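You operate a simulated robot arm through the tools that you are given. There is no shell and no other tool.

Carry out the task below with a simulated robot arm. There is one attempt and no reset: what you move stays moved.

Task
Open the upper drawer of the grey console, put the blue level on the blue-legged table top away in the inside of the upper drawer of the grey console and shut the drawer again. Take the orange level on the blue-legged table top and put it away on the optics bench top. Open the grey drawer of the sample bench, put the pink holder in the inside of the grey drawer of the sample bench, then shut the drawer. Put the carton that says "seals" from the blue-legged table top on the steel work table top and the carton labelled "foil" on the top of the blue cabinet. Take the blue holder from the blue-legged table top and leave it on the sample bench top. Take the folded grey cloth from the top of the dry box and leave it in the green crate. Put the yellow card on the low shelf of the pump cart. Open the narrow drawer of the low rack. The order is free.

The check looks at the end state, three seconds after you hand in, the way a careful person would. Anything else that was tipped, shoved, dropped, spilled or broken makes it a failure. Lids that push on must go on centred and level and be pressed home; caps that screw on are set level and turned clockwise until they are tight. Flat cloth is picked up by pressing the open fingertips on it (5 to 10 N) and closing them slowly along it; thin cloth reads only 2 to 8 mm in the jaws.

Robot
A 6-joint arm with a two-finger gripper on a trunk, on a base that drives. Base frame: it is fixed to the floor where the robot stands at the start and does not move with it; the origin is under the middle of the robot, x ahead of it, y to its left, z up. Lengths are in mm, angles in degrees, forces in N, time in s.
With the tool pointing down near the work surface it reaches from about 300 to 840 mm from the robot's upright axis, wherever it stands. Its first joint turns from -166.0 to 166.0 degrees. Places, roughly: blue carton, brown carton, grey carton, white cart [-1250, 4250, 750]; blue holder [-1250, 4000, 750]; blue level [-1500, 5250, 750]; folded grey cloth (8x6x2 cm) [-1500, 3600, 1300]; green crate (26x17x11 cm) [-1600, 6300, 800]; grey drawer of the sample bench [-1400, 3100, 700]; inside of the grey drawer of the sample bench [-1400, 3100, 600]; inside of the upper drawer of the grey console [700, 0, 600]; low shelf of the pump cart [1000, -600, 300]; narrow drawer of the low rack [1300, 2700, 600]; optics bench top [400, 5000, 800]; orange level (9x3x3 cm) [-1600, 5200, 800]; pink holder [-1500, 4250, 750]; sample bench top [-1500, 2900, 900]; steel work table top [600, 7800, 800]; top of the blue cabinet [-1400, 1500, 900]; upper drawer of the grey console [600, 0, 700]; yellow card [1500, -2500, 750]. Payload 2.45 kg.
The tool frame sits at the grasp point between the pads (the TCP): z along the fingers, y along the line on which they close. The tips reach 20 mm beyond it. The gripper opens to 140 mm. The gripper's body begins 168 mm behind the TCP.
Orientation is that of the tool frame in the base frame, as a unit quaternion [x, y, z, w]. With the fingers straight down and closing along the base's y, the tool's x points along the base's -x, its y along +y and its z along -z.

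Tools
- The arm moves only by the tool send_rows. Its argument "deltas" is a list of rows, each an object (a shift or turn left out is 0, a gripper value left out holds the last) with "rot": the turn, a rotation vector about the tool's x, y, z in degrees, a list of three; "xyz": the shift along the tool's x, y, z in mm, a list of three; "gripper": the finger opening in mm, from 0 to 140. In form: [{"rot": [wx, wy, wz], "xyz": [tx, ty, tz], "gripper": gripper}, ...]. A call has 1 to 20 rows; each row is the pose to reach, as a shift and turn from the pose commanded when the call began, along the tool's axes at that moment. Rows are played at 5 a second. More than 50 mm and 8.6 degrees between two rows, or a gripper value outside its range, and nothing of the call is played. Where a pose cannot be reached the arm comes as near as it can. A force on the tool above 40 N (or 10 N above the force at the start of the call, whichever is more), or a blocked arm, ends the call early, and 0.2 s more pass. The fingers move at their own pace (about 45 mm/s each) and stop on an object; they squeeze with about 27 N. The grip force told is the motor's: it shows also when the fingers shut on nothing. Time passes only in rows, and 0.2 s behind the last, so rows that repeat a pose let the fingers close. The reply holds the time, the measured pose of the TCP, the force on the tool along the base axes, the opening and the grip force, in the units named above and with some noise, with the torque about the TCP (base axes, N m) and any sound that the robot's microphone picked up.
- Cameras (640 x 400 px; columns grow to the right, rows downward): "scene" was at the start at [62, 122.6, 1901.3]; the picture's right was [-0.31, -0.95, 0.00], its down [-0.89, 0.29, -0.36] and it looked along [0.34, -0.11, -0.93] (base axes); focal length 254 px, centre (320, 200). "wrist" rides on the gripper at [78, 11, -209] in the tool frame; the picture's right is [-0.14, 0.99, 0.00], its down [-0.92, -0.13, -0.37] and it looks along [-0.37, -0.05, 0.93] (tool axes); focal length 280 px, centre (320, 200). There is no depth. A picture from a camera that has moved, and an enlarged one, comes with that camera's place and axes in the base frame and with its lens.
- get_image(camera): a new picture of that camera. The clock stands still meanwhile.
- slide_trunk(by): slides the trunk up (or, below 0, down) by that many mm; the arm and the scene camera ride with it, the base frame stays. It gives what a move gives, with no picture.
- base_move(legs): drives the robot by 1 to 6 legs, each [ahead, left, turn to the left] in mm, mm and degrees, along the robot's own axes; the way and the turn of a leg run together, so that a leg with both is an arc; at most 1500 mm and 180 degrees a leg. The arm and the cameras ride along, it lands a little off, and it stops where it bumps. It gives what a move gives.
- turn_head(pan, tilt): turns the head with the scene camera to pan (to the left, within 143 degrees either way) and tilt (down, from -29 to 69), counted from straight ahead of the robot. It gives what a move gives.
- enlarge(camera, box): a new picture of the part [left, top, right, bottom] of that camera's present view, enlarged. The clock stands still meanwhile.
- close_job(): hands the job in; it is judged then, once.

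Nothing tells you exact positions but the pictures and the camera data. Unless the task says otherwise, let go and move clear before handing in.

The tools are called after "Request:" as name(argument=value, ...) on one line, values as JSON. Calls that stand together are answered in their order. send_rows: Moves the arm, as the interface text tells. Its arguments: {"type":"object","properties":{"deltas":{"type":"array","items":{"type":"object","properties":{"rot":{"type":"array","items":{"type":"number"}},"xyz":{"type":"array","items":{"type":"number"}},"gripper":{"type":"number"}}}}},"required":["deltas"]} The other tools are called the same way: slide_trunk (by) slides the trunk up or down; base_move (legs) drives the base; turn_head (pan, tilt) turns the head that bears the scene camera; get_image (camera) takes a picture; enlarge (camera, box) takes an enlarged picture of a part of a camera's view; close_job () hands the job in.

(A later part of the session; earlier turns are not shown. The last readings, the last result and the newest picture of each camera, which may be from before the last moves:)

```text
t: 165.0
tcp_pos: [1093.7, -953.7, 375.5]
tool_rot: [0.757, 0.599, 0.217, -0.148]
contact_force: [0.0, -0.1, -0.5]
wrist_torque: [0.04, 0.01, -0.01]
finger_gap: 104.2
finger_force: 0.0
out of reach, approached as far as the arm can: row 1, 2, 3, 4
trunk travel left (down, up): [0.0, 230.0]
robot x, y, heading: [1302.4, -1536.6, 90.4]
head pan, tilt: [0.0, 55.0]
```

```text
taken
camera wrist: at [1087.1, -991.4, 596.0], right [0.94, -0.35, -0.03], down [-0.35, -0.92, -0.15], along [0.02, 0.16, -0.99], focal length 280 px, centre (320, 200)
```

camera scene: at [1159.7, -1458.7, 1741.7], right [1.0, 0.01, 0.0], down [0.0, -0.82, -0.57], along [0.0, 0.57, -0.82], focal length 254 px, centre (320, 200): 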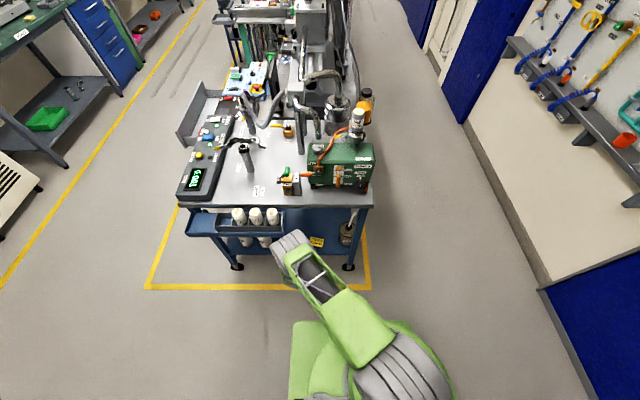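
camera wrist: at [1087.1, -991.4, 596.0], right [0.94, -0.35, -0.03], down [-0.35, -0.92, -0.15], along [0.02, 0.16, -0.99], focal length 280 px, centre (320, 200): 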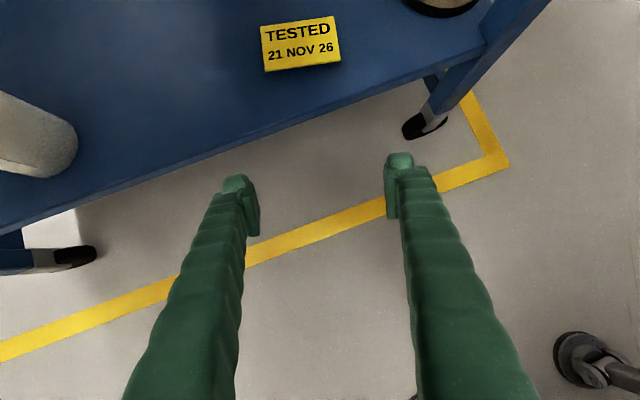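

The card is on the shelf and the gripper is out. I'll shift right, raise the trunk and arm, then head into the east corridor to look for the low rack.

Request:
base_move(legs=[[0, -120, 0]])

Request:
slide_trunk(by=175)

Request:
send_rows(deltas=[{"xyz": [15, 10, -40]}, {"xyz": [30, 20, -80]}, {"xyz": [45, 30, -120]}, {"xyz": [60, 40, -160]}, {"xyz": [75, 50, -200]}, {"xyz": [90, 60, -240]}, {"xyz": [105, 70, -280]}, {"xyz": [120, 80, -320]}])

Request:
get_image(camera="scene")

```text
t: 166.7
tcp_pos: [1214.0, -952.1, 374.8]
tool_rot: [0.757, 0.599, 0.217, -0.148]
contact_force: [-0.9, -0.6, 0.0]
wrist_torque: [0.02, -0.01, 0.0]
finger_gap: 104.2
finger_force: 0.0
trunk travel left (down, up): [0.0, 230.0]
robot x, y, heading: [1419.7, -1537.6, 90.3]
head pan, tilt: [0.0, 55.0]
```

```text
t: 168.7
tcp_pos: [1212.3, -952.3, 550.2]
tool_rot: [0.757, 0.598, 0.217, -0.149]
contact_force: [-0.3, -0.7, -0.3]
wrist_torque: [0.0, 0.02, 0.0]
finger_gap: 103.9
finger_force: 0.1
trunk travel left (down, up): [-175.0, 55.0]
robot x, y, heading: [1420.6, -1539.1, 90.2]
head pan, tilt: [0.0, 55.0]
```

```text
t: 170.5
tcp_pos: [1244.0, -997.3, 910.4]
tool_rot: [0.757, 0.601, 0.221, -0.13]
contact_force: [0.7, -0.6, 0.1]
wrist_torque: [0.07, -0.01, 0.0]
finger_gap: 104.0
finger_force: 0.0
out of reach, approached as far as the arm can: row 1, 2, 3, 4, 5, 6, 7, 8
trunk travel left (down, up): [-175.0, 55.0]
robot x, y, heading: [1425.4, -1540.2, 90.3]
head pan, tilt: [0.0, 55.0]
```

```text
taken
camera scene: at [1280.5, -1459.5, 1916.9], right [1.0, 0.01, 0.0], down [0.0, -0.82, -0.57], along [0.0, 0.57, -0.82], focal length 254 px, centre (320, 200)
```

scene: 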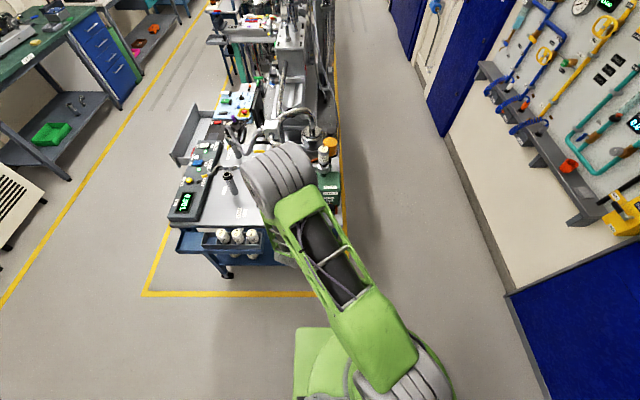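

The arm is clear of the cart. I'll drive right into the east corridor and look north.

Request:
base_move(legs=[[0, -480, 0]])

Request:
turn_head(pan=15, tilt=20)

Request:
get_image(camera="scene")

```text
t: 175.2
tcp_pos: [1722.3, -993.7, 909.0]
tool_rot: [0.758, 0.6, 0.22, -0.129]
contact_force: [0.2, 0.7, 0.8]
wrist_torque: [0.01, -0.01, 0.0]
finger_gap: 103.8
finger_force: 0.1
trunk travel left (down, up): [-175.0, 55.0]
robot x, y, heading: [1898.1, -1536.5, 89.9]
head pan, tilt: [0.0, 55.0]
```

```text
t: 176.2
tcp_pos: [1722.8, -994.3, 908.0]
tool_rot: [0.758, 0.6, 0.221, -0.128]
contact_force: [0.0, -0.2, 0.1]
wrist_torque: [-0.02, -0.02, 0.01]
finger_gap: 104.1
finger_force: 0.1
trunk travel left (down, up): [-175.0, 55.0]
robot x, y, heading: [1897.8, -1537.7, 90.2]
head pan, tilt: [15.0, 20.0]
```

```text
taken
camera scene: at [1733.2, -1437.8, 1968.7], right [0.97, 0.26, 0.0], down [0.09, -0.33, -0.94], along [-0.25, 0.91, -0.34], focal length 254 px, centre (320, 200)
```

scene: 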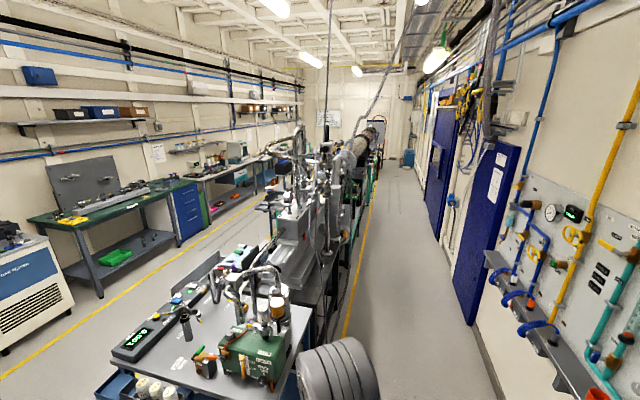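

The east corridor is clear and the low rack should be on the machine's east side near y 2700. I drive north.

Request:
base_move(legs=[[1500, 0, 0], [1300, 0, 0]])

Request:
turn_head(pan=25, tilt=35)

Request:
get_image(camera="scene")

```text
t: 189.8
tcp_pos: [1691.6, 1802.5, 909.1]
tool_rot: [0.756, 0.603, 0.221, -0.129]
contact_force: [-0.1, 0.2, 0.3]
wrist_torque: [-0.04, -0.03, -0.01]
finger_gap: 104.1
finger_force: 0.2
trunk travel left (down, up): [-175.0, 55.0]
robot x, y, heading: [1871.4, 1259.9, 90.7]
head pan, tilt: [15.0, 20.0]
```

```text
t: 190.5
tcp_pos: [1691.4, 1802.1, 909.7]
tool_rot: [0.756, 0.603, 0.221, -0.129]
contact_force: [-1.2, 0.0, -0.2]
wrist_torque: [0.03, 0.0, -0.04]
finger_gap: 104.1
finger_force: 0.0
trunk travel left (down, up): [-175.0, 55.0]
robot x, y, heading: [1870.8, 1260.9, 90.7]
head pan, tilt: [25.0, 35.0]
```

```text
taken
camera scene: at [1692.1, 1348.8, 1945.0], right [0.9, 0.43, 0.0], down [0.25, -0.52, -0.82], along [-0.35, 0.74, -0.57], focal length 254 px, centre (320, 200)
```

scene: 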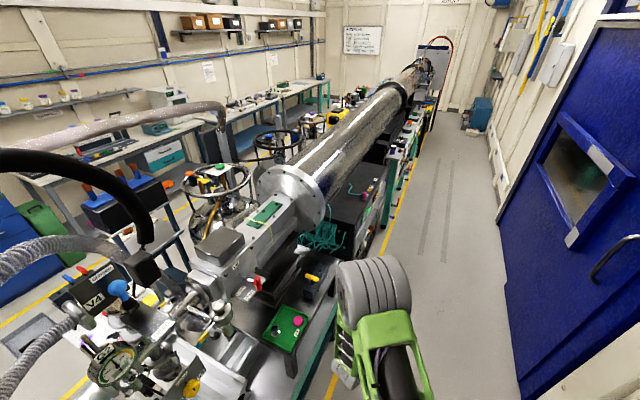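

The low rack seems to be the dark box with green and pink knobs on the corridor side ahead. I'll drive alongside it and look left.

Request:
base_move(legs=[[900, -30, 0]])

Request:
turn_head(pan=70, tilt=50)

Request:
get_image(camera="scene")

```text
t: 195.3
tcp_pos: [1708.3, 2703.1, 908.7]
tool_rot: [0.755, 0.603, 0.221, -0.129]
contact_force: [-0.7, 0.0, 0.3]
wrist_torque: [0.03, -0.01, -0.04]
finger_gap: 104.0
finger_force: 0.1
trunk travel left (down, up): [-175.0, 55.0]
robot x, y, heading: [1888.3, 2164.9, 90.6]
head pan, tilt: [25.0, 35.0]
```

```text
t: 196.4
tcp_pos: [1706.9, 2703.6, 909.4]
tool_rot: [0.755, 0.604, 0.221, -0.129]
contact_force: [-0.3, -0.2, -0.2]
wrist_torque: [0.0, -0.02, 0.01]
finger_gap: 103.8
finger_force: 0.1
trunk travel left (down, up): [-175.0, 55.0]
robot x, y, heading: [1890.9, 2163.5, 90.8]
head pan, tilt: [70.0, 50.0]
```

```text
taken
camera scene: at [1676.1, 2195.9, 1923.2], right [0.33, 0.94, 0.0], down [0.72, -0.25, -0.64], along [-0.61, 0.21, -0.77], focal length 254 px, centre (320, 200)
```

scene: 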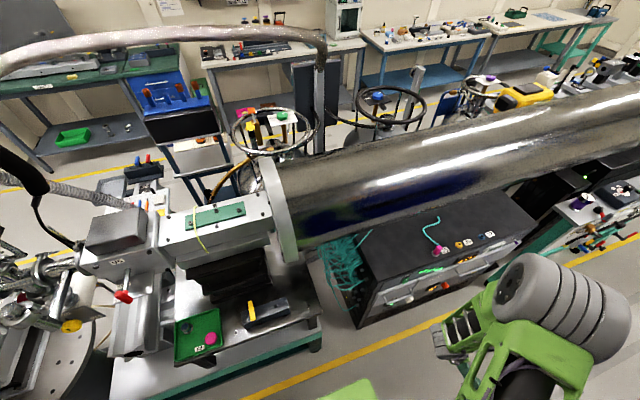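

The black low rack with drawer handles faces the corridor. I'll enlarge its front.

Request:
enlarge(camera="scene", box=[330, 180, 560, 340])

```text
2.50 times, centred on (445, 260) of scene
camera zoom: at [1676.1, 2195.9, 1923.2], right [0.33, 0.94, 0.0], down [0.72, -0.25, -0.64], along [-0.61, 0.21, -0.77], focal length 635 px, centre (8, 50)
```

zoom: 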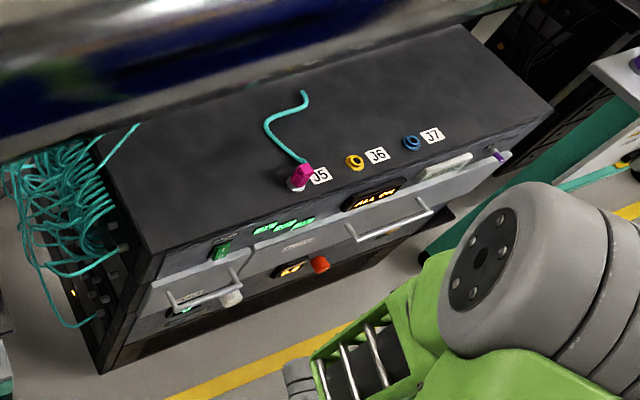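

The narrow drawer is the left one with the short handle, at about [1372, 2720, 620]. I'll turn the tool horizontal with vertical closing, here in the free corridor.

Request:
send_rows(deltas=[{"rot": [-2.785, 4.554, -6.43], "xyz": [6.9, 15.6, 5.2], "gripper": 60}, {"rot": [-5.57, 9.11, -12.86], "xyz": [13.8, 31.2, 10.4]}, {"rot": [-8.35, 13.66, -19.29], "xyz": [20.8, 46.8, 15.6]}, {"rot": [-11.14, 18.22, -25.72], "xyz": [27.7, 62.4, 20.8]}, {"rot": [-13.92, 22.77, -32.15], "xyz": [34.6, 78, 26]}, {"rot": [-16.71, 27.32, -38.58], "xyz": [41.5, 93.6, 31.2]}, {"rot": [-19.49, 31.88, -45.02], "xyz": [48.5, 109.2, 36.4]}, {"rot": [-22.28, 36.43, -51.45], "xyz": [55.4, 124.8, 41.6]}, {"rot": [-25.06, 40.98, -57.88], "xyz": [62.3, 140.4, 46.8]}, {"rot": [-27.85, 45.54, -64.31], "xyz": [69.2, 156, 52]}, {"rot": [-30.63, 50.09, -70.74], "xyz": [76.2, 171.6, 57.2]}, {"rot": [-33.42, 54.65, -77.17], "xyz": [83.1, 187.2, 62.4]}, {"rot": [-36.2, 59.2, -83.6], "xyz": [90, 202.8, 67.6]}])

Request:
turn_head(pan=80, tilt=50)

Request:
get_image(camera="scene")

```text
t: 199.2
tcp_pos: [1965.7, 2804.1, 897.9]
tool_rot: [-0.003, 0.711, 0.703, -0.005]
contact_force: [0.3, -0.6, 0.0]
wrist_torque: [-0.02, 0.04, 0.17]
finger_gap: 60.0
finger_force: 0.0
out of reach, approached as far as the arm can: row 11, 12, 13
trunk travel left (down, up): [-175.0, 55.0]
robot x, y, heading: [1892.3, 2161.1, 90.9]
head pan, tilt: [70.0, 50.0]
```

```text
t: 199.9
tcp_pos: [1961.3, 2805.2, 897.5]
tool_rot: [-0.005, 0.712, 0.703, -0.006]
contact_force: [-0.5, 0.3, 0.6]
wrist_torque: [0.04, 0.03, -0.01]
finger_gap: 60.2
finger_force: 0.0
trunk travel left (down, up): [-175.0, 55.0]
robot x, y, heading: [1893.6, 2159.6, 91.0]
head pan, tilt: [80.0, 50.0]
```

```text
taken
camera scene: at [1673.2, 2182.6, 1923.3], right [0.16, 0.99, 0.0], down [0.76, -0.12, -0.64], along [-0.63, 0.1, -0.77], focal length 254 px, centre (320, 200)
```

scene: 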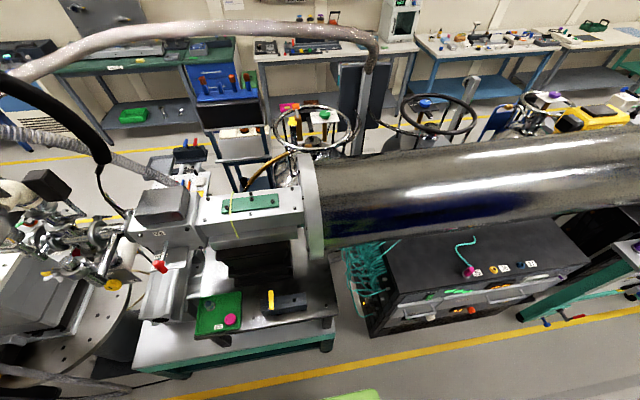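

Tool is horizontal. Let me enlarge the rack's front for the handle position.

Request:
enlarge(camera="scene", box=[340, 220, 600, 350])

```text
2.46 times, centred on (470, 285) of scene
camera zoom: at [1673.2, 2182.6, 1923.3], right [0.16, 0.99, 0.0], down [0.76, -0.12, -0.64], along [-0.63, 0.1, -0.77], focal length 625 px, centre (-49, -9)
```

zoom: 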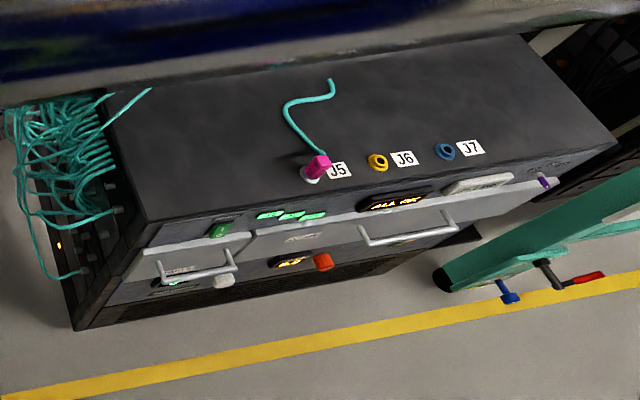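

Let me check the clearance to the east wall before turning.

Request:
turn_head(pan=-80, tilt=50)

Request:
get_image(camera="scene")

```text
t: 202.4
tcp_pos: [1961.5, 2805.3, 896.4]
tool_rot: [-0.004, 0.712, 0.702, -0.006]
contact_force: [0.1, -0.8, 0.1]
wrist_torque: [-0.01, 0.02, -0.01]
finger_gap: 60.0
finger_force: 0.1
trunk travel left (down, up): [-175.0, 55.0]
robot x, y, heading: [1892.4, 2161.4, 90.7]
head pan, tilt: [-80.0, 50.0]
```

```text
taken
camera scene: at [1824.4, 2185.0, 1923.2], right [0.19, -0.98, 0.0], down [-0.75, -0.14, -0.64], along [0.63, 0.12, -0.77], focal length 254 px, centre (320, 200)
```

scene: 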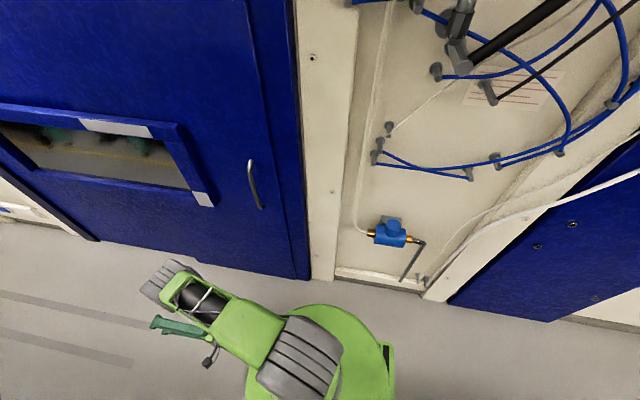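

The wall is at x about 2590, enough room. I'll drive beside the rack and turn to face it.

Request:
base_move(legs=[[480, -150, 0], [0, 0, 89.3]])

Request:
get_image(camera="wrist")

Request:
turn_head(pan=0, tilt=50)

Request:
get_image(camera="scene")

```text
t: 209.1
tcp_pos: [1391.0, 2724.5, 897.5]
tool_rot: [0.505, -0.503, -0.495, 0.497]
contact_force: [-0.3, 0.5, -0.3]
wrist_torque: [-0.04, -0.03, 0.01]
finger_gap: 60.2
finger_force: 0.0
trunk travel left (down, up): [-175.0, 55.0]
robot x, y, heading: [2034.5, 2641.6, -179.6]
head pan, tilt: [-80.0, 50.0]
```

```text
taken
camera wrist: at [1599.7, 2646.8, 911.1], right [-0.01, 0.14, 0.99], down [0.37, 0.92, -0.12], along [-0.93, 0.36, -0.06], focal length 280 px, centre (320, 200)
```

wrist: 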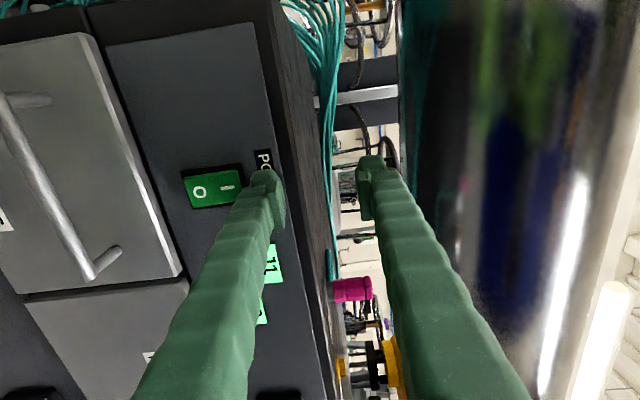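

```text
t: 210.7
tcp_pos: [1391.6, 2723.9, 896.8]
tool_rot: [0.505, -0.502, -0.495, 0.498]
contact_force: [-0.6, -0.5, 0.2]
wrist_torque: [0.02, -0.01, 0.01]
finger_gap: 59.9
finger_force: 0.1
trunk travel left (down, up): [-175.0, 55.0]
robot x, y, heading: [2032.1, 2645.3, -179.8]
head pan, tilt: [0.0, 50.0]
```

```text
taken
camera scene: at [1945.7, 2505.5, 1923.2], right [-0.01, 1.0, 0.0], down [0.77, 0.0, -0.64], along [-0.64, 0.0, -0.77], focal length 254 px, centre (320, 200)
```

scene: 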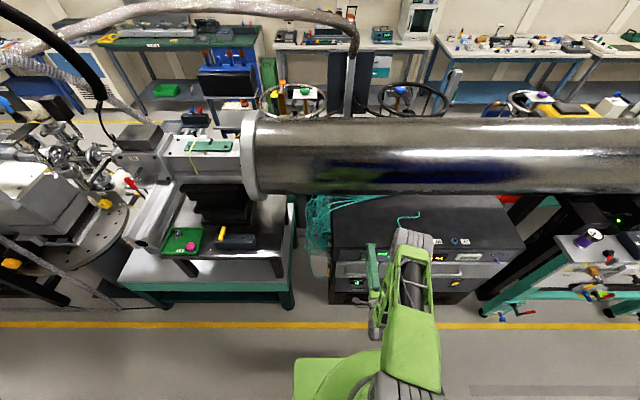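

The narrow drawer's handle is below the gripper, at roughly x 1415, z 710. I'll back off, lower the trunk and take another look.

Request:
base_move(legs=[[-130, 0, 0]])

Request:
slide_trunk(by=-175)

Request:
get_image(camera="wrist")

```text
t: 211.9
tcp_pos: [1521.0, 2724.8, 898.0]
tool_rot: [0.504, -0.502, -0.495, 0.499]
contact_force: [0.4, -0.7, 0.3]
wrist_torque: [-0.03, 0.01, -0.03]
finger_gap: 60.2
finger_force: 0.0
trunk travel left (down, up): [-175.0, 55.0]
robot x, y, heading: [2162.8, 2644.0, -179.7]
head pan, tilt: [0.0, 50.0]
```

```text
t: 213.9
tcp_pos: [1521.1, 2725.2, 721.7]
tool_rot: [0.505, -0.503, -0.495, 0.498]
contact_force: [0.4, 1.0, 0.1]
wrist_torque: [0.0, 0.03, -0.01]
finger_gap: 60.0
finger_force: 0.0
trunk travel left (down, up): [0.0, 230.0]
robot x, y, heading: [2162.5, 2651.4, -179.8]
head pan, tilt: [0.0, 50.0]
```

```text
taken
camera wrist: at [1729.0, 2647.6, 736.3], right [-0.01, 0.14, 0.99], down [0.37, 0.92, -0.12], along [-0.93, 0.36, -0.06], focal length 280 px, centre (320, 200)
```

wrist: 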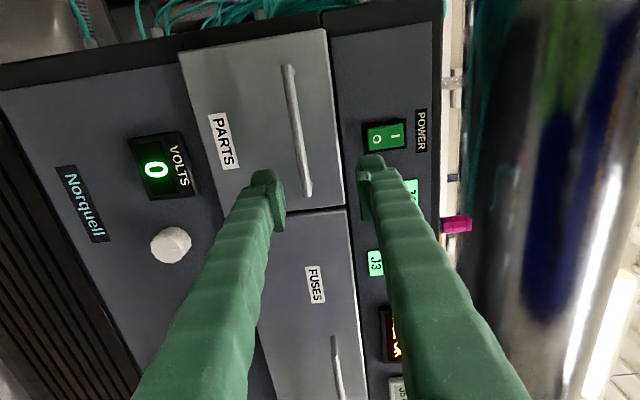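

The "PARTS" drawer is the narrow one; its handle is at x about 1406, z about 703, y 2622 to 2758. I'll lower the fingers to it and then drive in.

Request:
send_rows(deltas=[{"xyz": [10, -10, 0]}, {"xyz": [20, -19, 0]}, {"xyz": [20, -19, 0]}])

Request:
get_image(camera="wrist")

```text
t: 214.7
tcp_pos: [1517.5, 2706.1, 702.3]
tool_rot: [0.505, -0.504, -0.494, 0.497]
contact_force: [0.3, -0.4, -0.2]
wrist_torque: [0.0, -0.01, 0.0]
finger_gap: 60.0
finger_force: 0.1
trunk travel left (down, up): [0.0, 230.0]
robot x, y, heading: [2160.9, 2648.3, -179.6]
head pan, tilt: [0.0, 50.0]
```

```text
taken
camera wrist: at [1726.9, 2629.1, 717.0], right [-0.02, 0.14, 0.99], down [0.36, 0.92, -0.12], along [-0.93, 0.36, -0.07], focal length 280 px, centre (320, 200)
```

wrist: 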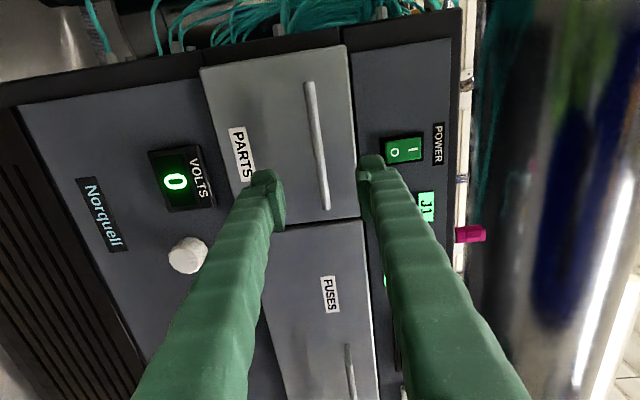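

Aligned. I'll drive forward so the bar comes between the fingers.

Request:
base_move(legs=[[108, 0, 0]])

Request:
get_image(camera="wrist")

```text
t: 215.9
tcp_pos: [1410.5, 2704.9, 701.2]
tool_rot: [0.506, -0.503, -0.494, 0.497]
contact_force: [0.0, 0.0, -0.3]
wrist_torque: [0.0, 0.03, 0.0]
finger_gap: 60.1
finger_force: 0.0
trunk travel left (down, up): [0.0, 230.0]
robot x, y, heading: [2054.0, 2647.2, -179.5]
head pan, tilt: [0.0, 50.0]
```

```text
taken
camera wrist: at [1619.2, 2628.3, 716.9], right [-0.02, 0.14, 0.99], down [0.36, 0.92, -0.12], along [-0.93, 0.36, -0.07], focal length 280 px, centre (320, 200)
```

wrist: 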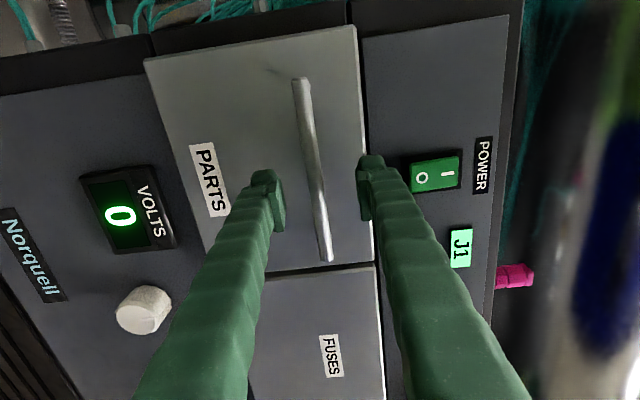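

The bar is between the fingers. Closing.

Request:
send_rows(deltas=[{"gripper": 0}, {"gripper": 0}, {"gripper": 0}, {"gripper": 0}, {"gripper": 0}])

Request:
send_rows(deltas=[{"xyz": [0, 0, -8]}, {"xyz": [0, 0, -20]}, {"xyz": [0, 0, -35]}])

Request:
get_image(camera="wrist")

```text
t: 217.1
tcp_pos: [1410.9, 2705.1, 699.9]
tool_rot: [0.507, -0.503, -0.493, 0.497]
contact_force: [-0.3, -0.2, -16.4]
wrist_torque: [0.12, 0.01, -0.03]
finger_gap: 7.1
finger_force: 35.2
trunk travel left (down, up): [0.0, 230.0]
robot x, y, heading: [2056.7, 2647.7, -179.7]
head pan, tilt: [0.0, 50.0]
```

```text
t: 217.8
tcp_pos: [1419.9, 2704.9, 700.6]
tool_rot: [0.509, -0.498, -0.489, 0.504]
contact_force: [1.0, -3.0, 3.1]
wrist_torque: [0.27, -0.07, 1.3]
finger_gap: 7.1
finger_force: 35.2
out of reach, approached as far as the arm can: row 1, 2, 3
trunk travel left (down, up): [0.0, 230.0]
robot x, y, heading: [2054.0, 2643.3, -179.2]
head pan, tilt: [0.0, 50.0]
stopped in row 3: the force on the tool passed its limit at 41 N (the readings are from after the stop); the commanded pose is now the measured one
```

```text
taken
camera wrist: at [1628.2, 2633.4, 714.2], right [-0.02, 0.14, 0.99], down [0.35, 0.93, -0.13], along [-0.94, 0.34, -0.06], focal length 280 px, centre (320, 200)
```

wrist: 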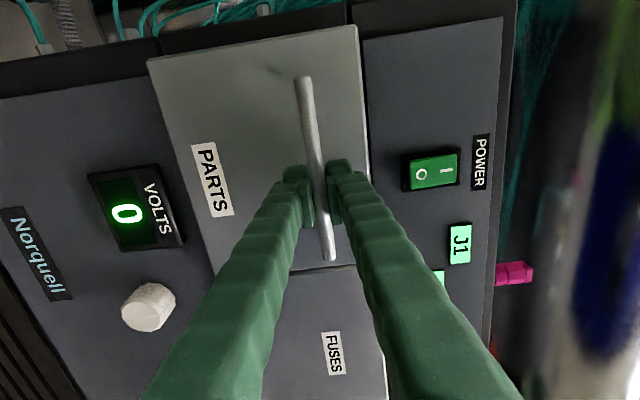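

Pulling with the arm hits its inner limit, so I'll pull with the base instead.

Request:
base_move(legs=[[-125, 0, 0]])

Request:
get_image(camera="wrist")

Request:
get_image(camera="scene")

```text
t: 219.1
tcp_pos: [1544.4, 2705.4, 699.8]
tool_rot: [0.508, -0.497, -0.489, 0.505]
contact_force: [0.5, -18.9, 8.4]
wrist_torque: [0.39, 0.0, 0.2]
finger_gap: 7.3
finger_force: 35.2
trunk travel left (down, up): [0.0, 230.0]
robot x, y, heading: [2183.2, 2642.6, -179.3]
head pan, tilt: [0.0, 50.0]
```

```text
taken
camera wrist: at [1753.9, 2634.0, 714.2], right [-0.02, 0.14, 0.99], down [0.35, 0.93, -0.13], along [-0.94, 0.34, -0.06], focal length 280 px, centre (320, 200)
```

wrist: 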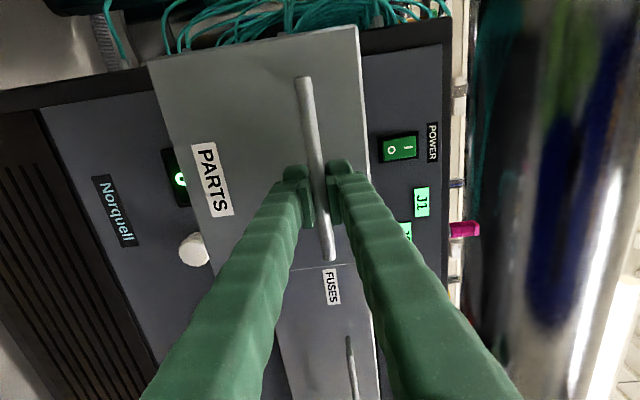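

```text
taken
camera scene: at [2094.1, 2504.2, 1748.2], right [-0.01, 1.0, 0.0], down [0.77, 0.01, -0.64], along [-0.64, -0.01, -0.77], focal length 254 px, centre (320, 200)
```

scene: 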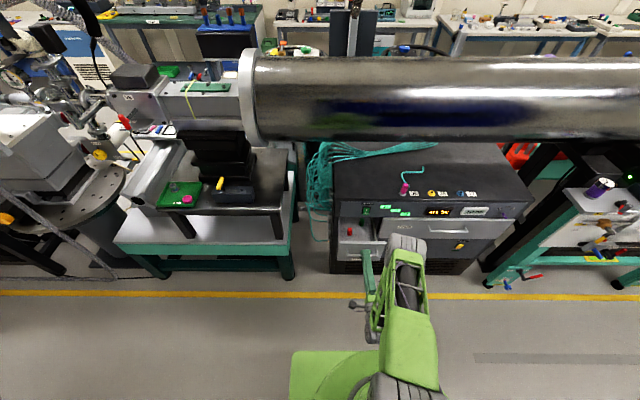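

The drawer is about 135 mm open. To pull it further I'll release, back off slightly, and later hook it from inside with the fingers pointing down.

Request:
send_rows(deltas=[{"gripper": 60}, {"gripper": 60}, {"gripper": 60}, {"gripper": 60}])

Request:
base_move(legs=[[-45, 0, 0]])

Request:
slide_trunk(by=230)

Request:
get_image(camera="wrist")

Request:
get_image(camera="scene")

```text
t: 220.1
tcp_pos: [1544.3, 2706.3, 698.6]
tool_rot: [0.509, -0.497, -0.489, 0.505]
contact_force: [-0.1, 0.2, -0.3]
wrist_torque: [0.01, -0.03, 0.03]
finger_gap: 59.9
finger_force: 0.1
trunk travel left (down, up): [0.0, 230.0]
robot x, y, heading: [2180.4, 2648.7, -179.4]
head pan, tilt: [0.0, 50.0]
```

```text
t: 221.0
tcp_pos: [1587.3, 2707.3, 699.2]
tool_rot: [0.509, -0.497, -0.489, 0.505]
contact_force: [0.0, -0.3, 0.0]
wrist_torque: [0.02, -0.01, -0.01]
finger_gap: 60.0
finger_force: 0.1
trunk travel left (down, up): [0.0, 230.0]
robot x, y, heading: [2224.5, 2651.4, -179.6]
head pan, tilt: [0.0, 50.0]
```

```text
t: 223.4
tcp_pos: [1588.3, 2708.2, 929.3]
tool_rot: [0.509, -0.498, -0.489, 0.504]
contact_force: [0.4, 0.4, 1.3]
wrist_torque: [-0.04, -0.01, 0.01]
finger_gap: 60.5
finger_force: 0.0
trunk travel left (down, up): [-230.0, 0.0]
robot x, y, heading: [2225.2, 2646.8, -179.2]
head pan, tilt: [0.0, 50.0]
```

```text
taken
camera wrist: at [1797.7, 2635.1, 943.9], right [-0.02, 0.14, 0.99], down [0.35, 0.93, -0.13], along [-0.94, 0.34, -0.07], focal length 280 px, centre (320, 200)
```

wrist: 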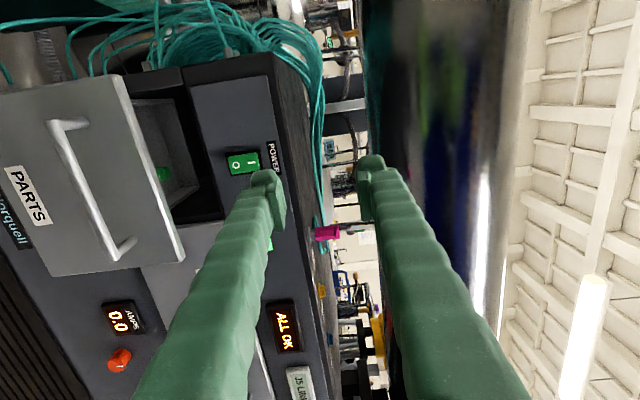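

```text
taken
camera scene: at [2137.4, 2506.3, 1978.1], right [-0.01, 1.0, 0.0], down [0.77, 0.01, -0.64], along [-0.64, -0.01, -0.77], focal length 254 px, centre (320, 200)
```

scene: 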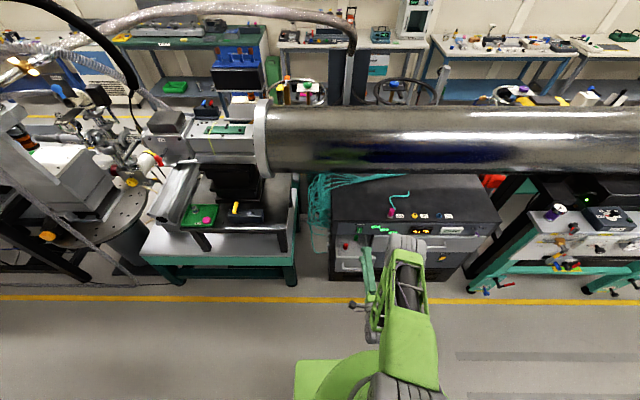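

The PARTS drawer's interior is visible. I'll turn the tool to point down and look into the drawer.

Request:
send_rows(deltas=[{"rot": [4.96, 4.82, -4.91], "xyz": [0, 5, -2], "gripper": 0}, {"rot": [9.93, 9.64, -9.81], "xyz": [0, 10, -4]}, {"rot": [14.89, 14.46, -14.72], "xyz": [0, 15, -6]}, {"rot": [19.86, 19.29, -19.63], "xyz": [0, 20, -8]}, {"rot": [24.82, 24.11, -24.54], "xyz": [0, 25, -10]}, {"rot": [29.79, 28.93, -29.44], "xyz": [0, 30, -12]}, {"rot": [34.75, 33.75, -34.35], "xyz": [0, 35, -14]}, {"rot": [39.71, 38.57, -39.26], "xyz": [0, 40, -16]}, {"rot": [44.68, 43.39, -44.16], "xyz": [0, 45, -18]}, {"rot": [49.64, 48.21, -49.07], "xyz": [0, 50, -20]}, {"rot": [54.61, 53.04, -53.98], "xyz": [0, 55, -22]}, {"rot": [59.57, 57.86, -58.89], "xyz": [0, 60, -24]}, {"rot": [64.54, 62.68, -63.79], "xyz": [0, 60, -26]}, {"rot": [69.5, 67.5, -68.7], "xyz": [0, 60, -28]}])

Request:
get_image(camera="wrist")

```text
t: 226.4
tcp_pos: [1617.8, 2707.7, 987.7]
tool_rot: [0.998, -0.028, -0.035, 0.038]
contact_force: [0.3, 0.4, 0.7]
wrist_torque: [0.0, 0.01, 0.02]
finger_gap: 0.0
finger_force: 26.8
out of reach, approached as far as the arm can: row 14
trunk travel left (down, up): [-230.0, 0.0]
robot x, y, heading: [2227.8, 2645.2, -179.4]
head pan, tilt: [0.0, 50.0]
```

```text
taken
camera wrist: at [1709.3, 2709.1, 1191.1], right [-0.19, -0.98, 0.09], down [-0.88, 0.21, 0.42], along [-0.43, 0.0, -0.9], focal length 280 px, centre (320, 200)
```

wrist: 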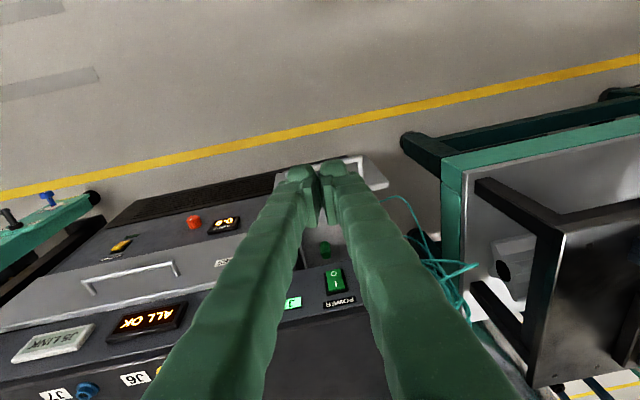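

Fingers block part of the drawer view; I'll enlarge both views to see its contents.

Request:
enlarge(camera="scene", box=[310, 200, 430, 290])

Request:
enlarge(camera="wrist", box=[250, 140, 420, 280])

```text
4.44 times, centred on (370, 245) of scene
camera zoom: at [2138.0, 2507.1, 1978.3], right [-0.01, 1.0, 0.0], down [0.77, 0.01, -0.64], along [-0.64, -0.01, -0.77], focal length 1129 px, centre (98, 0)
```

zoom: 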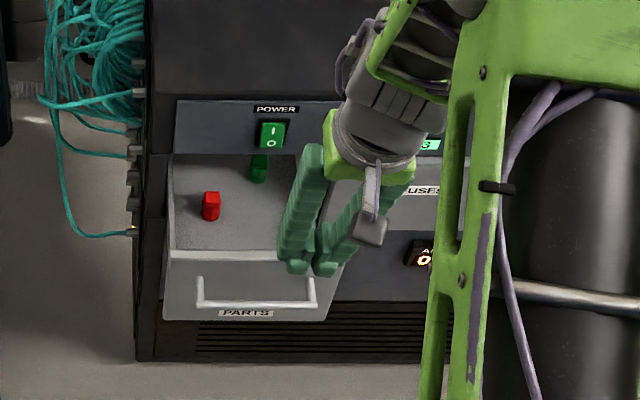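

```text
2.86 times, centred on (335, 210) of wrist
camera zoom: at [1709.3, 2709.1, 1191.1], right [-0.19, -0.98, 0.09], down [-0.88, 0.21, 0.42], along [-0.43, 0.0, -0.9], focal length 801 px, centre (277, 171)
```

zoom: 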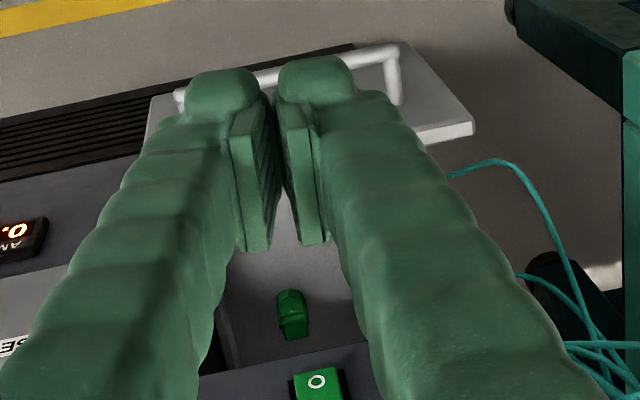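

The drawer holds a red and a green item at the back; the area behind the front panel is free at y about 2715. I'll move the closed fingers above it.

Request:
send_rows(deltas=[{"rot": [0.9, 0.8, -0.6], "xyz": [-27.5, -2, 32]}, {"rot": [1.7, 1.6, -1.3], "xyz": [-55, -4, 64]}, {"rot": [2.6, 2.4, -1.9], "xyz": [-82.5, -6.5, 96]}, {"rot": [3.5, 3.2, -2.6], "xyz": [-110, -8.6, 128]}, {"rot": [4.35, 4.0, -3.2], "xyz": [-137.6, -10.8, 159.2]}, {"rot": [4.35, 4.0, -3.2], "xyz": [-137.6, -10.8, 159.2]}])

Request:
enlarge(camera="scene", box=[310, 200, 430, 290])

Request:
get_image(camera="wrist")

```text
t: 227.8
tcp_pos: [1516.7, 2711.2, 837.6]
tool_rot: [0.998, -0.001, -0.036, 0.053]
contact_force: [0.3, -0.4, -0.1]
wrist_torque: [0.01, 0.02, 0.03]
finger_gap: 0.2
finger_force: 26.8
out of reach, approached as far as the arm can: row 1, 2, 3, 4, 5, 6
trunk travel left (down, up): [-230.0, 0.0]
robot x, y, heading: [2226.3, 2648.4, -179.3]
head pan, tilt: [0.0, 50.0]
```

```text
4.44 times, centred on (370, 245) of scene
camera zoom: at [2137.3, 2506.3, 1978.2], right [-0.01, 1.0, 0.0], down [0.77, 0.01, -0.64], along [-0.64, -0.01, -0.77], focal length 1129 px, centre (98, 0)
```

zoom: 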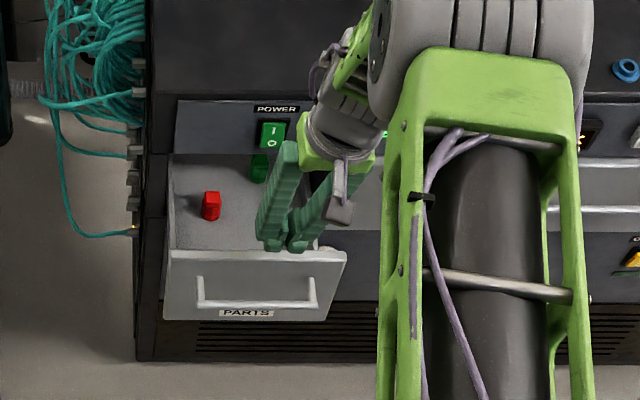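

```text
taken
camera wrist: at [1608.3, 2722.5, 1040.0], right [-0.14, -0.98, 0.11], down [-0.89, 0.17, 0.42], along [-0.43, -0.05, -0.9], focal length 280 px, centre (320, 200)
```

wrist: 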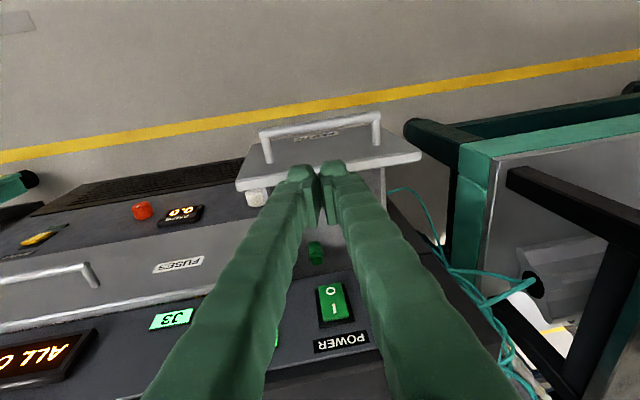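

The arm stopped short with a small tilt. I'll try to level the tool first in place.

Request:
send_rows(deltas=[{"rot": [3, 2, 0], "xyz": [10, 0, -15]}, {"rot": [6.1, 4.1, 0], "xyz": [20, 0, -30]}, {"rot": [6.1, 4.1, 0], "xyz": [20, 0, -30]}])

```text
t: 228.6
tcp_pos: [1549.3, 2710.8, 849.7]
tool_rot: [0.999, -0.001, -0.031, 0.044]
contact_force: [0.0, 0.3, 0.0]
wrist_torque: [0.03, 0.03, 0.01]
finger_gap: 0.0
finger_force: 26.3
out of reach, approached as far as the arm can: row 1, 2, 3
trunk travel left (down, up): [-230.0, 0.0]
robot x, y, heading: [2223.0, 2651.6, -179.4]
head pan, tilt: [0.0, 50.0]
```

I'll accept the few degrees of tilt and translate over the spot behind the drawer's front panel.

Request:
send_rows(deltas=[{"xyz": [-40, -3, 15]}, {"xyz": [-81, -7, 30]}, {"xyz": [-81, -7, 44]}, {"xyz": [-81, -7, 44]}])

Request:
get_image(camera="wrist")

Request:
enlarge(camera="scene", box=[310, 200, 430, 290])

```text
t: 229.6
tcp_pos: [1479.9, 2713.7, 812.1]
tool_rot: [0.997, -0.002, -0.043, 0.062]
contact_force: [-0.2, -0.5, -0.5]
wrist_torque: [0.0, 0.01, 0.0]
finger_gap: 0.0
finger_force: 26.6
out of reach, approached as far as the arm can: row 1, 2, 3, 4
trunk travel left (down, up): [-230.0, 0.0]
robot x, y, heading: [2219.2, 2647.0, -179.6]
head pan, tilt: [0.0, 50.0]
```

```text
taken
camera wrist: at [1575.8, 2727.1, 1013.0], right [-0.13, -0.98, 0.13], down [-0.89, 0.18, 0.43], along [-0.44, -0.06, -0.89], focal length 280 px, centre (320, 200)
```

wrist: 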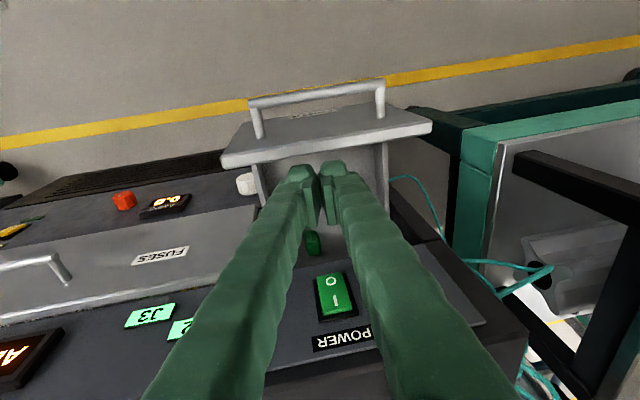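

```text
4.44 times, centred on (370, 245) of scene
camera zoom: at [2137.8, 2506.4, 1978.3], right [-0.01, 1.0, 0.0], down [0.77, 0.01, -0.64], along [-0.64, -0.01, -0.77], focal length 1129 px, centre (98, 0)
```

zoom: 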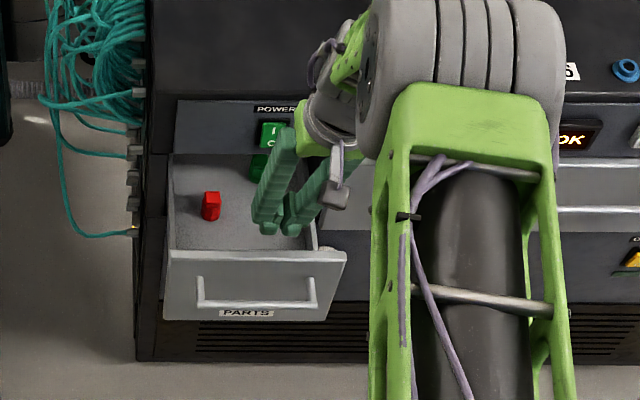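

The finger tips are just behind the front panel, above the drawer. I'll move slightly further in and dip the tips below the panel's top edge.

Request:
send_rows(deltas=[{"xyz": [-18, 0, 1.5]}, {"xyz": [-16, -3, 25]}, {"xyz": [-14, -6, 48]}, {"xyz": [-12, -8, 68]}])

Request:
get_image(camera="wrist")

Request:
enlarge(camera="scene", box=[310, 200, 430, 290])

```text
t: 230.6
tcp_pos: [1472.5, 2712.7, 766.1]
tool_rot: [0.997, 0.0, -0.051, 0.061]
contact_force: [1.6, -4.0, 17.6]
wrist_torque: [0.08, -0.36, -0.03]
finger_gap: 0.0
finger_force: 27.0
out of reach, approached as far as the arm can: row 1, 2, 3, 4
trunk travel left (down, up): [-230.0, 0.0]
robot x, y, heading: [2226.7, 2646.3, -179.3]
head pan, tilt: [0.0, 50.0]
stopped in row 4: the force on the tool passed its limit at 61 N (the readings are from after the stop); the commanded pose is now the measured one
```

```text
taken
camera wrist: at [1570.9, 2725.8, 967.3], right [-0.13, -0.98, 0.13], down [-0.88, 0.18, 0.44], along [-0.46, -0.06, -0.89], focal length 280 px, centre (320, 200)
```

wrist: 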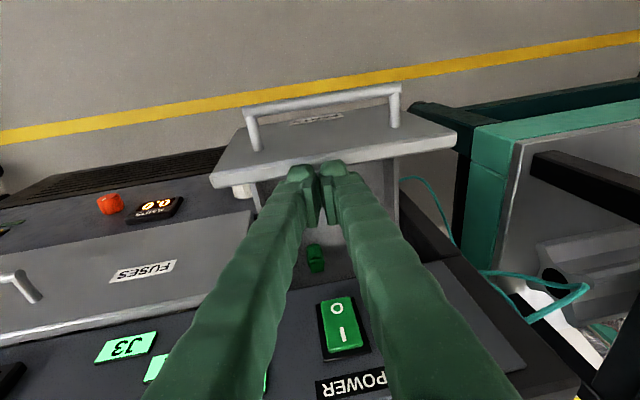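

```text
4.44 times, centred on (370, 245) of scene
camera zoom: at [2137.7, 2506.1, 1978.4], right [-0.01, 1.0, 0.0], down [0.77, 0.01, -0.64], along [-0.64, -0.01, -0.77], focal length 1129 px, centre (98, 0)
```

zoom: 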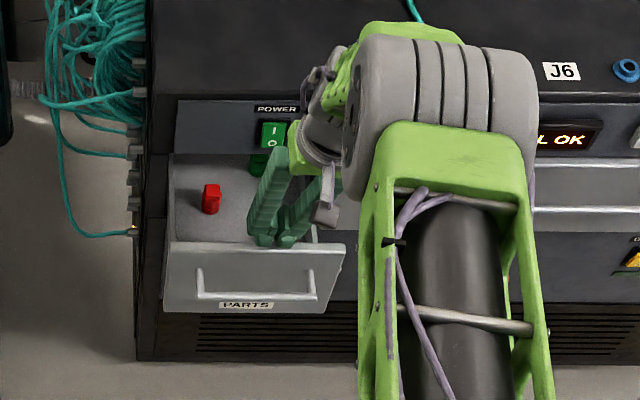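

The tips landed on the panel's top edge and nudged it. I'll lift, go a bit further into the drawer, and dip again.

Request:
send_rows(deltas=[{"xyz": [-2.5, 3, -25]}, {"xyz": [-25, 3, -22]}, {"xyz": [-34, 3, -22]}, {"xyz": [-34, 3, -22]}])

Request:
enlarge(camera="wrist", box=[200, 60, 460, 290])

```text
t: 231.6
tcp_pos: [1450.4, 2712.5, 791.2]
tool_rot: [0.996, -0.001, -0.054, 0.067]
contact_force: [1.2, -0.1, -0.7]
wrist_torque: [0.0, -0.01, 0.01]
finger_gap: 0.0
finger_force: 27.1
out of reach, approached as far as the arm can: row 2, 3, 4
trunk travel left (down, up): [-230.0, 0.0]
robot x, y, heading: [2224.4, 2649.5, -179.4]
head pan, tilt: [0.0, 50.0]
```

```text
1.74 times, centred on (330, 175) of wrist
camera zoom: at [1549.6, 2728.4, 989.9], right [-0.13, -0.98, 0.15], down [-0.88, 0.18, 0.45], along [-0.46, -0.07, -0.88], focal length 488 px, centre (303, 244)
```

zoom: 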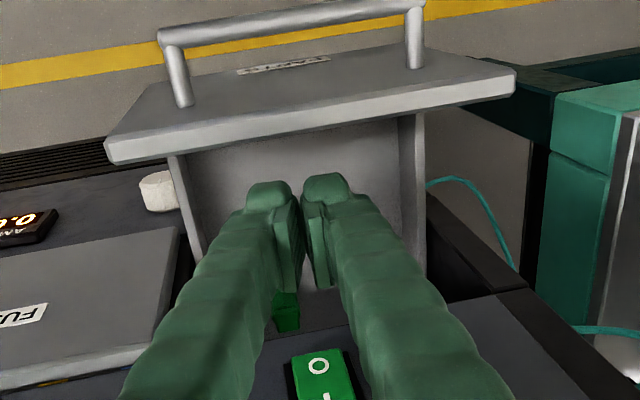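

Now the tips are inside the drawer behind the panel. I'll dip down and then pull toward the robot.

Request:
send_rows(deltas=[{"xyz": [2.5, -3, 22]}, {"xyz": [4.9, -6, 44]}])

Request:
enlarge(camera="wrist", box=[200, 60, 460, 290])

```text
t: 232.2
tcp_pos: [1457.6, 2711.5, 746.4]
tool_rot: [0.996, -0.001, -0.054, 0.066]
contact_force: [-0.1, -0.1, 0.1]
wrist_torque: [-0.01, -0.03, -0.01]
finger_gap: 0.0
finger_force: 26.8
out of reach, approached as far as the arm can: row 1, 2
trunk travel left (down, up): [-230.0, 0.0]
robot x, y, heading: [2221.9, 2644.0, -179.5]
head pan, tilt: [0.0, 50.0]
```

```text
1.74 times, centred on (330, 175) of wrist
camera zoom: at [1556.4, 2727.9, 946.6], right [-0.13, -0.98, 0.15], down [-0.88, 0.18, 0.45], along [-0.46, -0.07, -0.88], focal length 488 px, centre (303, 244)
```

zoom: 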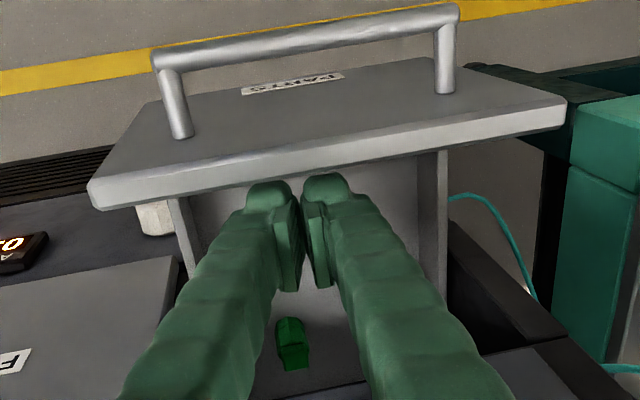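

Fingers are inside without contact. Pulling the drawer toward the robot now.

Request:
send_rows(deltas=[{"xyz": [15, 0, -1.6]}, {"xyz": [30, 0, -3.2]}, {"xyz": [45, 0, -4.9]}, {"xyz": [60, 0, -6.5]}, {"xyz": [75, 0, -8.1]}, {"xyz": [90, 0, -9.7]}, {"xyz": [105, 0, -11.3]}, {"xyz": [120, 0, -13]}])

Request:
enlarge(camera="wrist", box=[200, 60, 460, 290])

Request:
enlarge(camera="scene", box=[290, 180, 430, 300])

```text
t: 234.0
tcp_pos: [1580.3, 2711.8, 747.6]
tool_rot: [0.997, -0.001, -0.048, 0.061]
contact_force: [-0.9, 0.8, 0.1]
wrist_torque: [-0.05, -0.01, 0.03]
finger_gap: 0.0
finger_force: 29.8
trunk travel left (down, up): [-230.0, 0.0]
robot x, y, heading: [2228.2, 2647.4, -179.2]
head pan, tilt: [0.0, 50.0]
```

```text
1.74 times, centred on (330, 175) of wrist
camera zoom: at [1676.4, 2726.0, 948.8], right [-0.13, -0.98, 0.13], down [-0.88, 0.18, 0.44], along [-0.45, -0.06, -0.89], focal length 488 px, centre (303, 244)
```

zoom: 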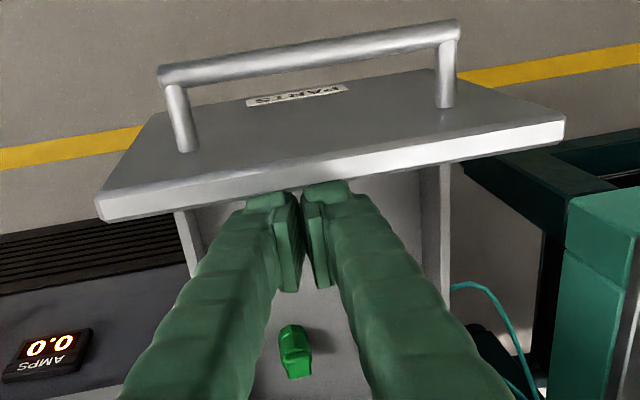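

```text
3.33 times, centred on (360, 240) of scene
camera zoom: at [2137.5, 2506.3, 1978.2], right [-0.01, 1.0, 0.0], down [0.77, 0.01, -0.64], along [-0.64, -0.01, -0.77], focal length 846 px, centre (187, 67)
```

zoom: 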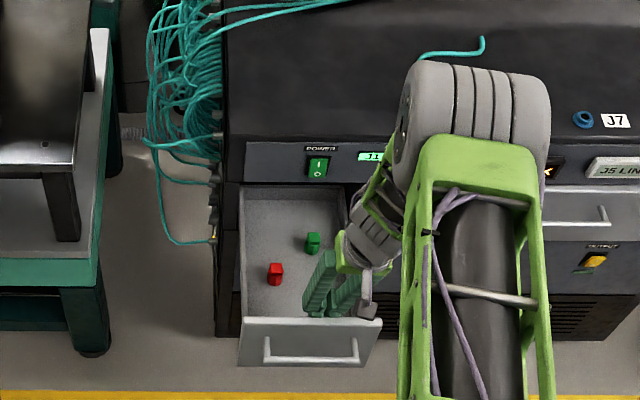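

The narrow drawer is now well open (about 240 mm). I'll lift the fingers out and prepare to leave.

Request:
send_rows(deltas=[{"xyz": [-2, 3, -20]}, {"xyz": [-5, 8, -60]}, {"xyz": [-10, 12, -105]}, {"xyz": [-15, 18, -150]}, {"xyz": [-10, 18, -190]}])

Request:
get_image(camera="scene")

```text
t: 235.2
tcp_pos: [1587.5, 2718.5, 940.8]
tool_rot: [0.997, 0.0, -0.05, 0.062]
contact_force: [1.1, 0.3, 0.0]
wrist_torque: [0.0, 0.01, 0.01]
finger_gap: 0.2
finger_force: 29.5
trunk travel left (down, up): [-230.0, 0.0]
robot x, y, heading: [2224.6, 2646.1, -179.5]
head pan, tilt: [0.0, 50.0]
```

```text
taken
camera scene: at [2138.7, 2506.5, 1978.3], right [-0.01, 1.0, 0.0], down [0.77, 0.01, -0.64], along [-0.64, -0.01, -0.77], focal length 254 px, centre (320, 200)
```

scene: 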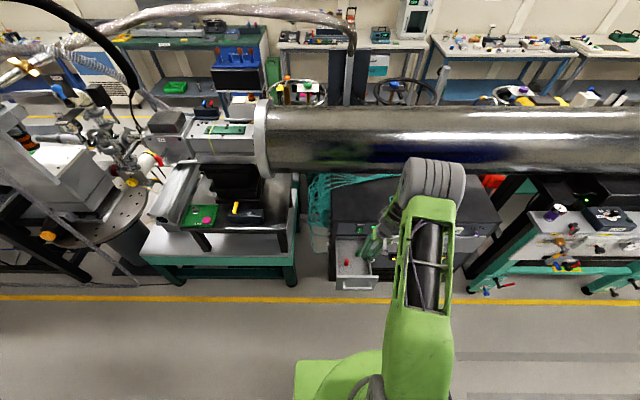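

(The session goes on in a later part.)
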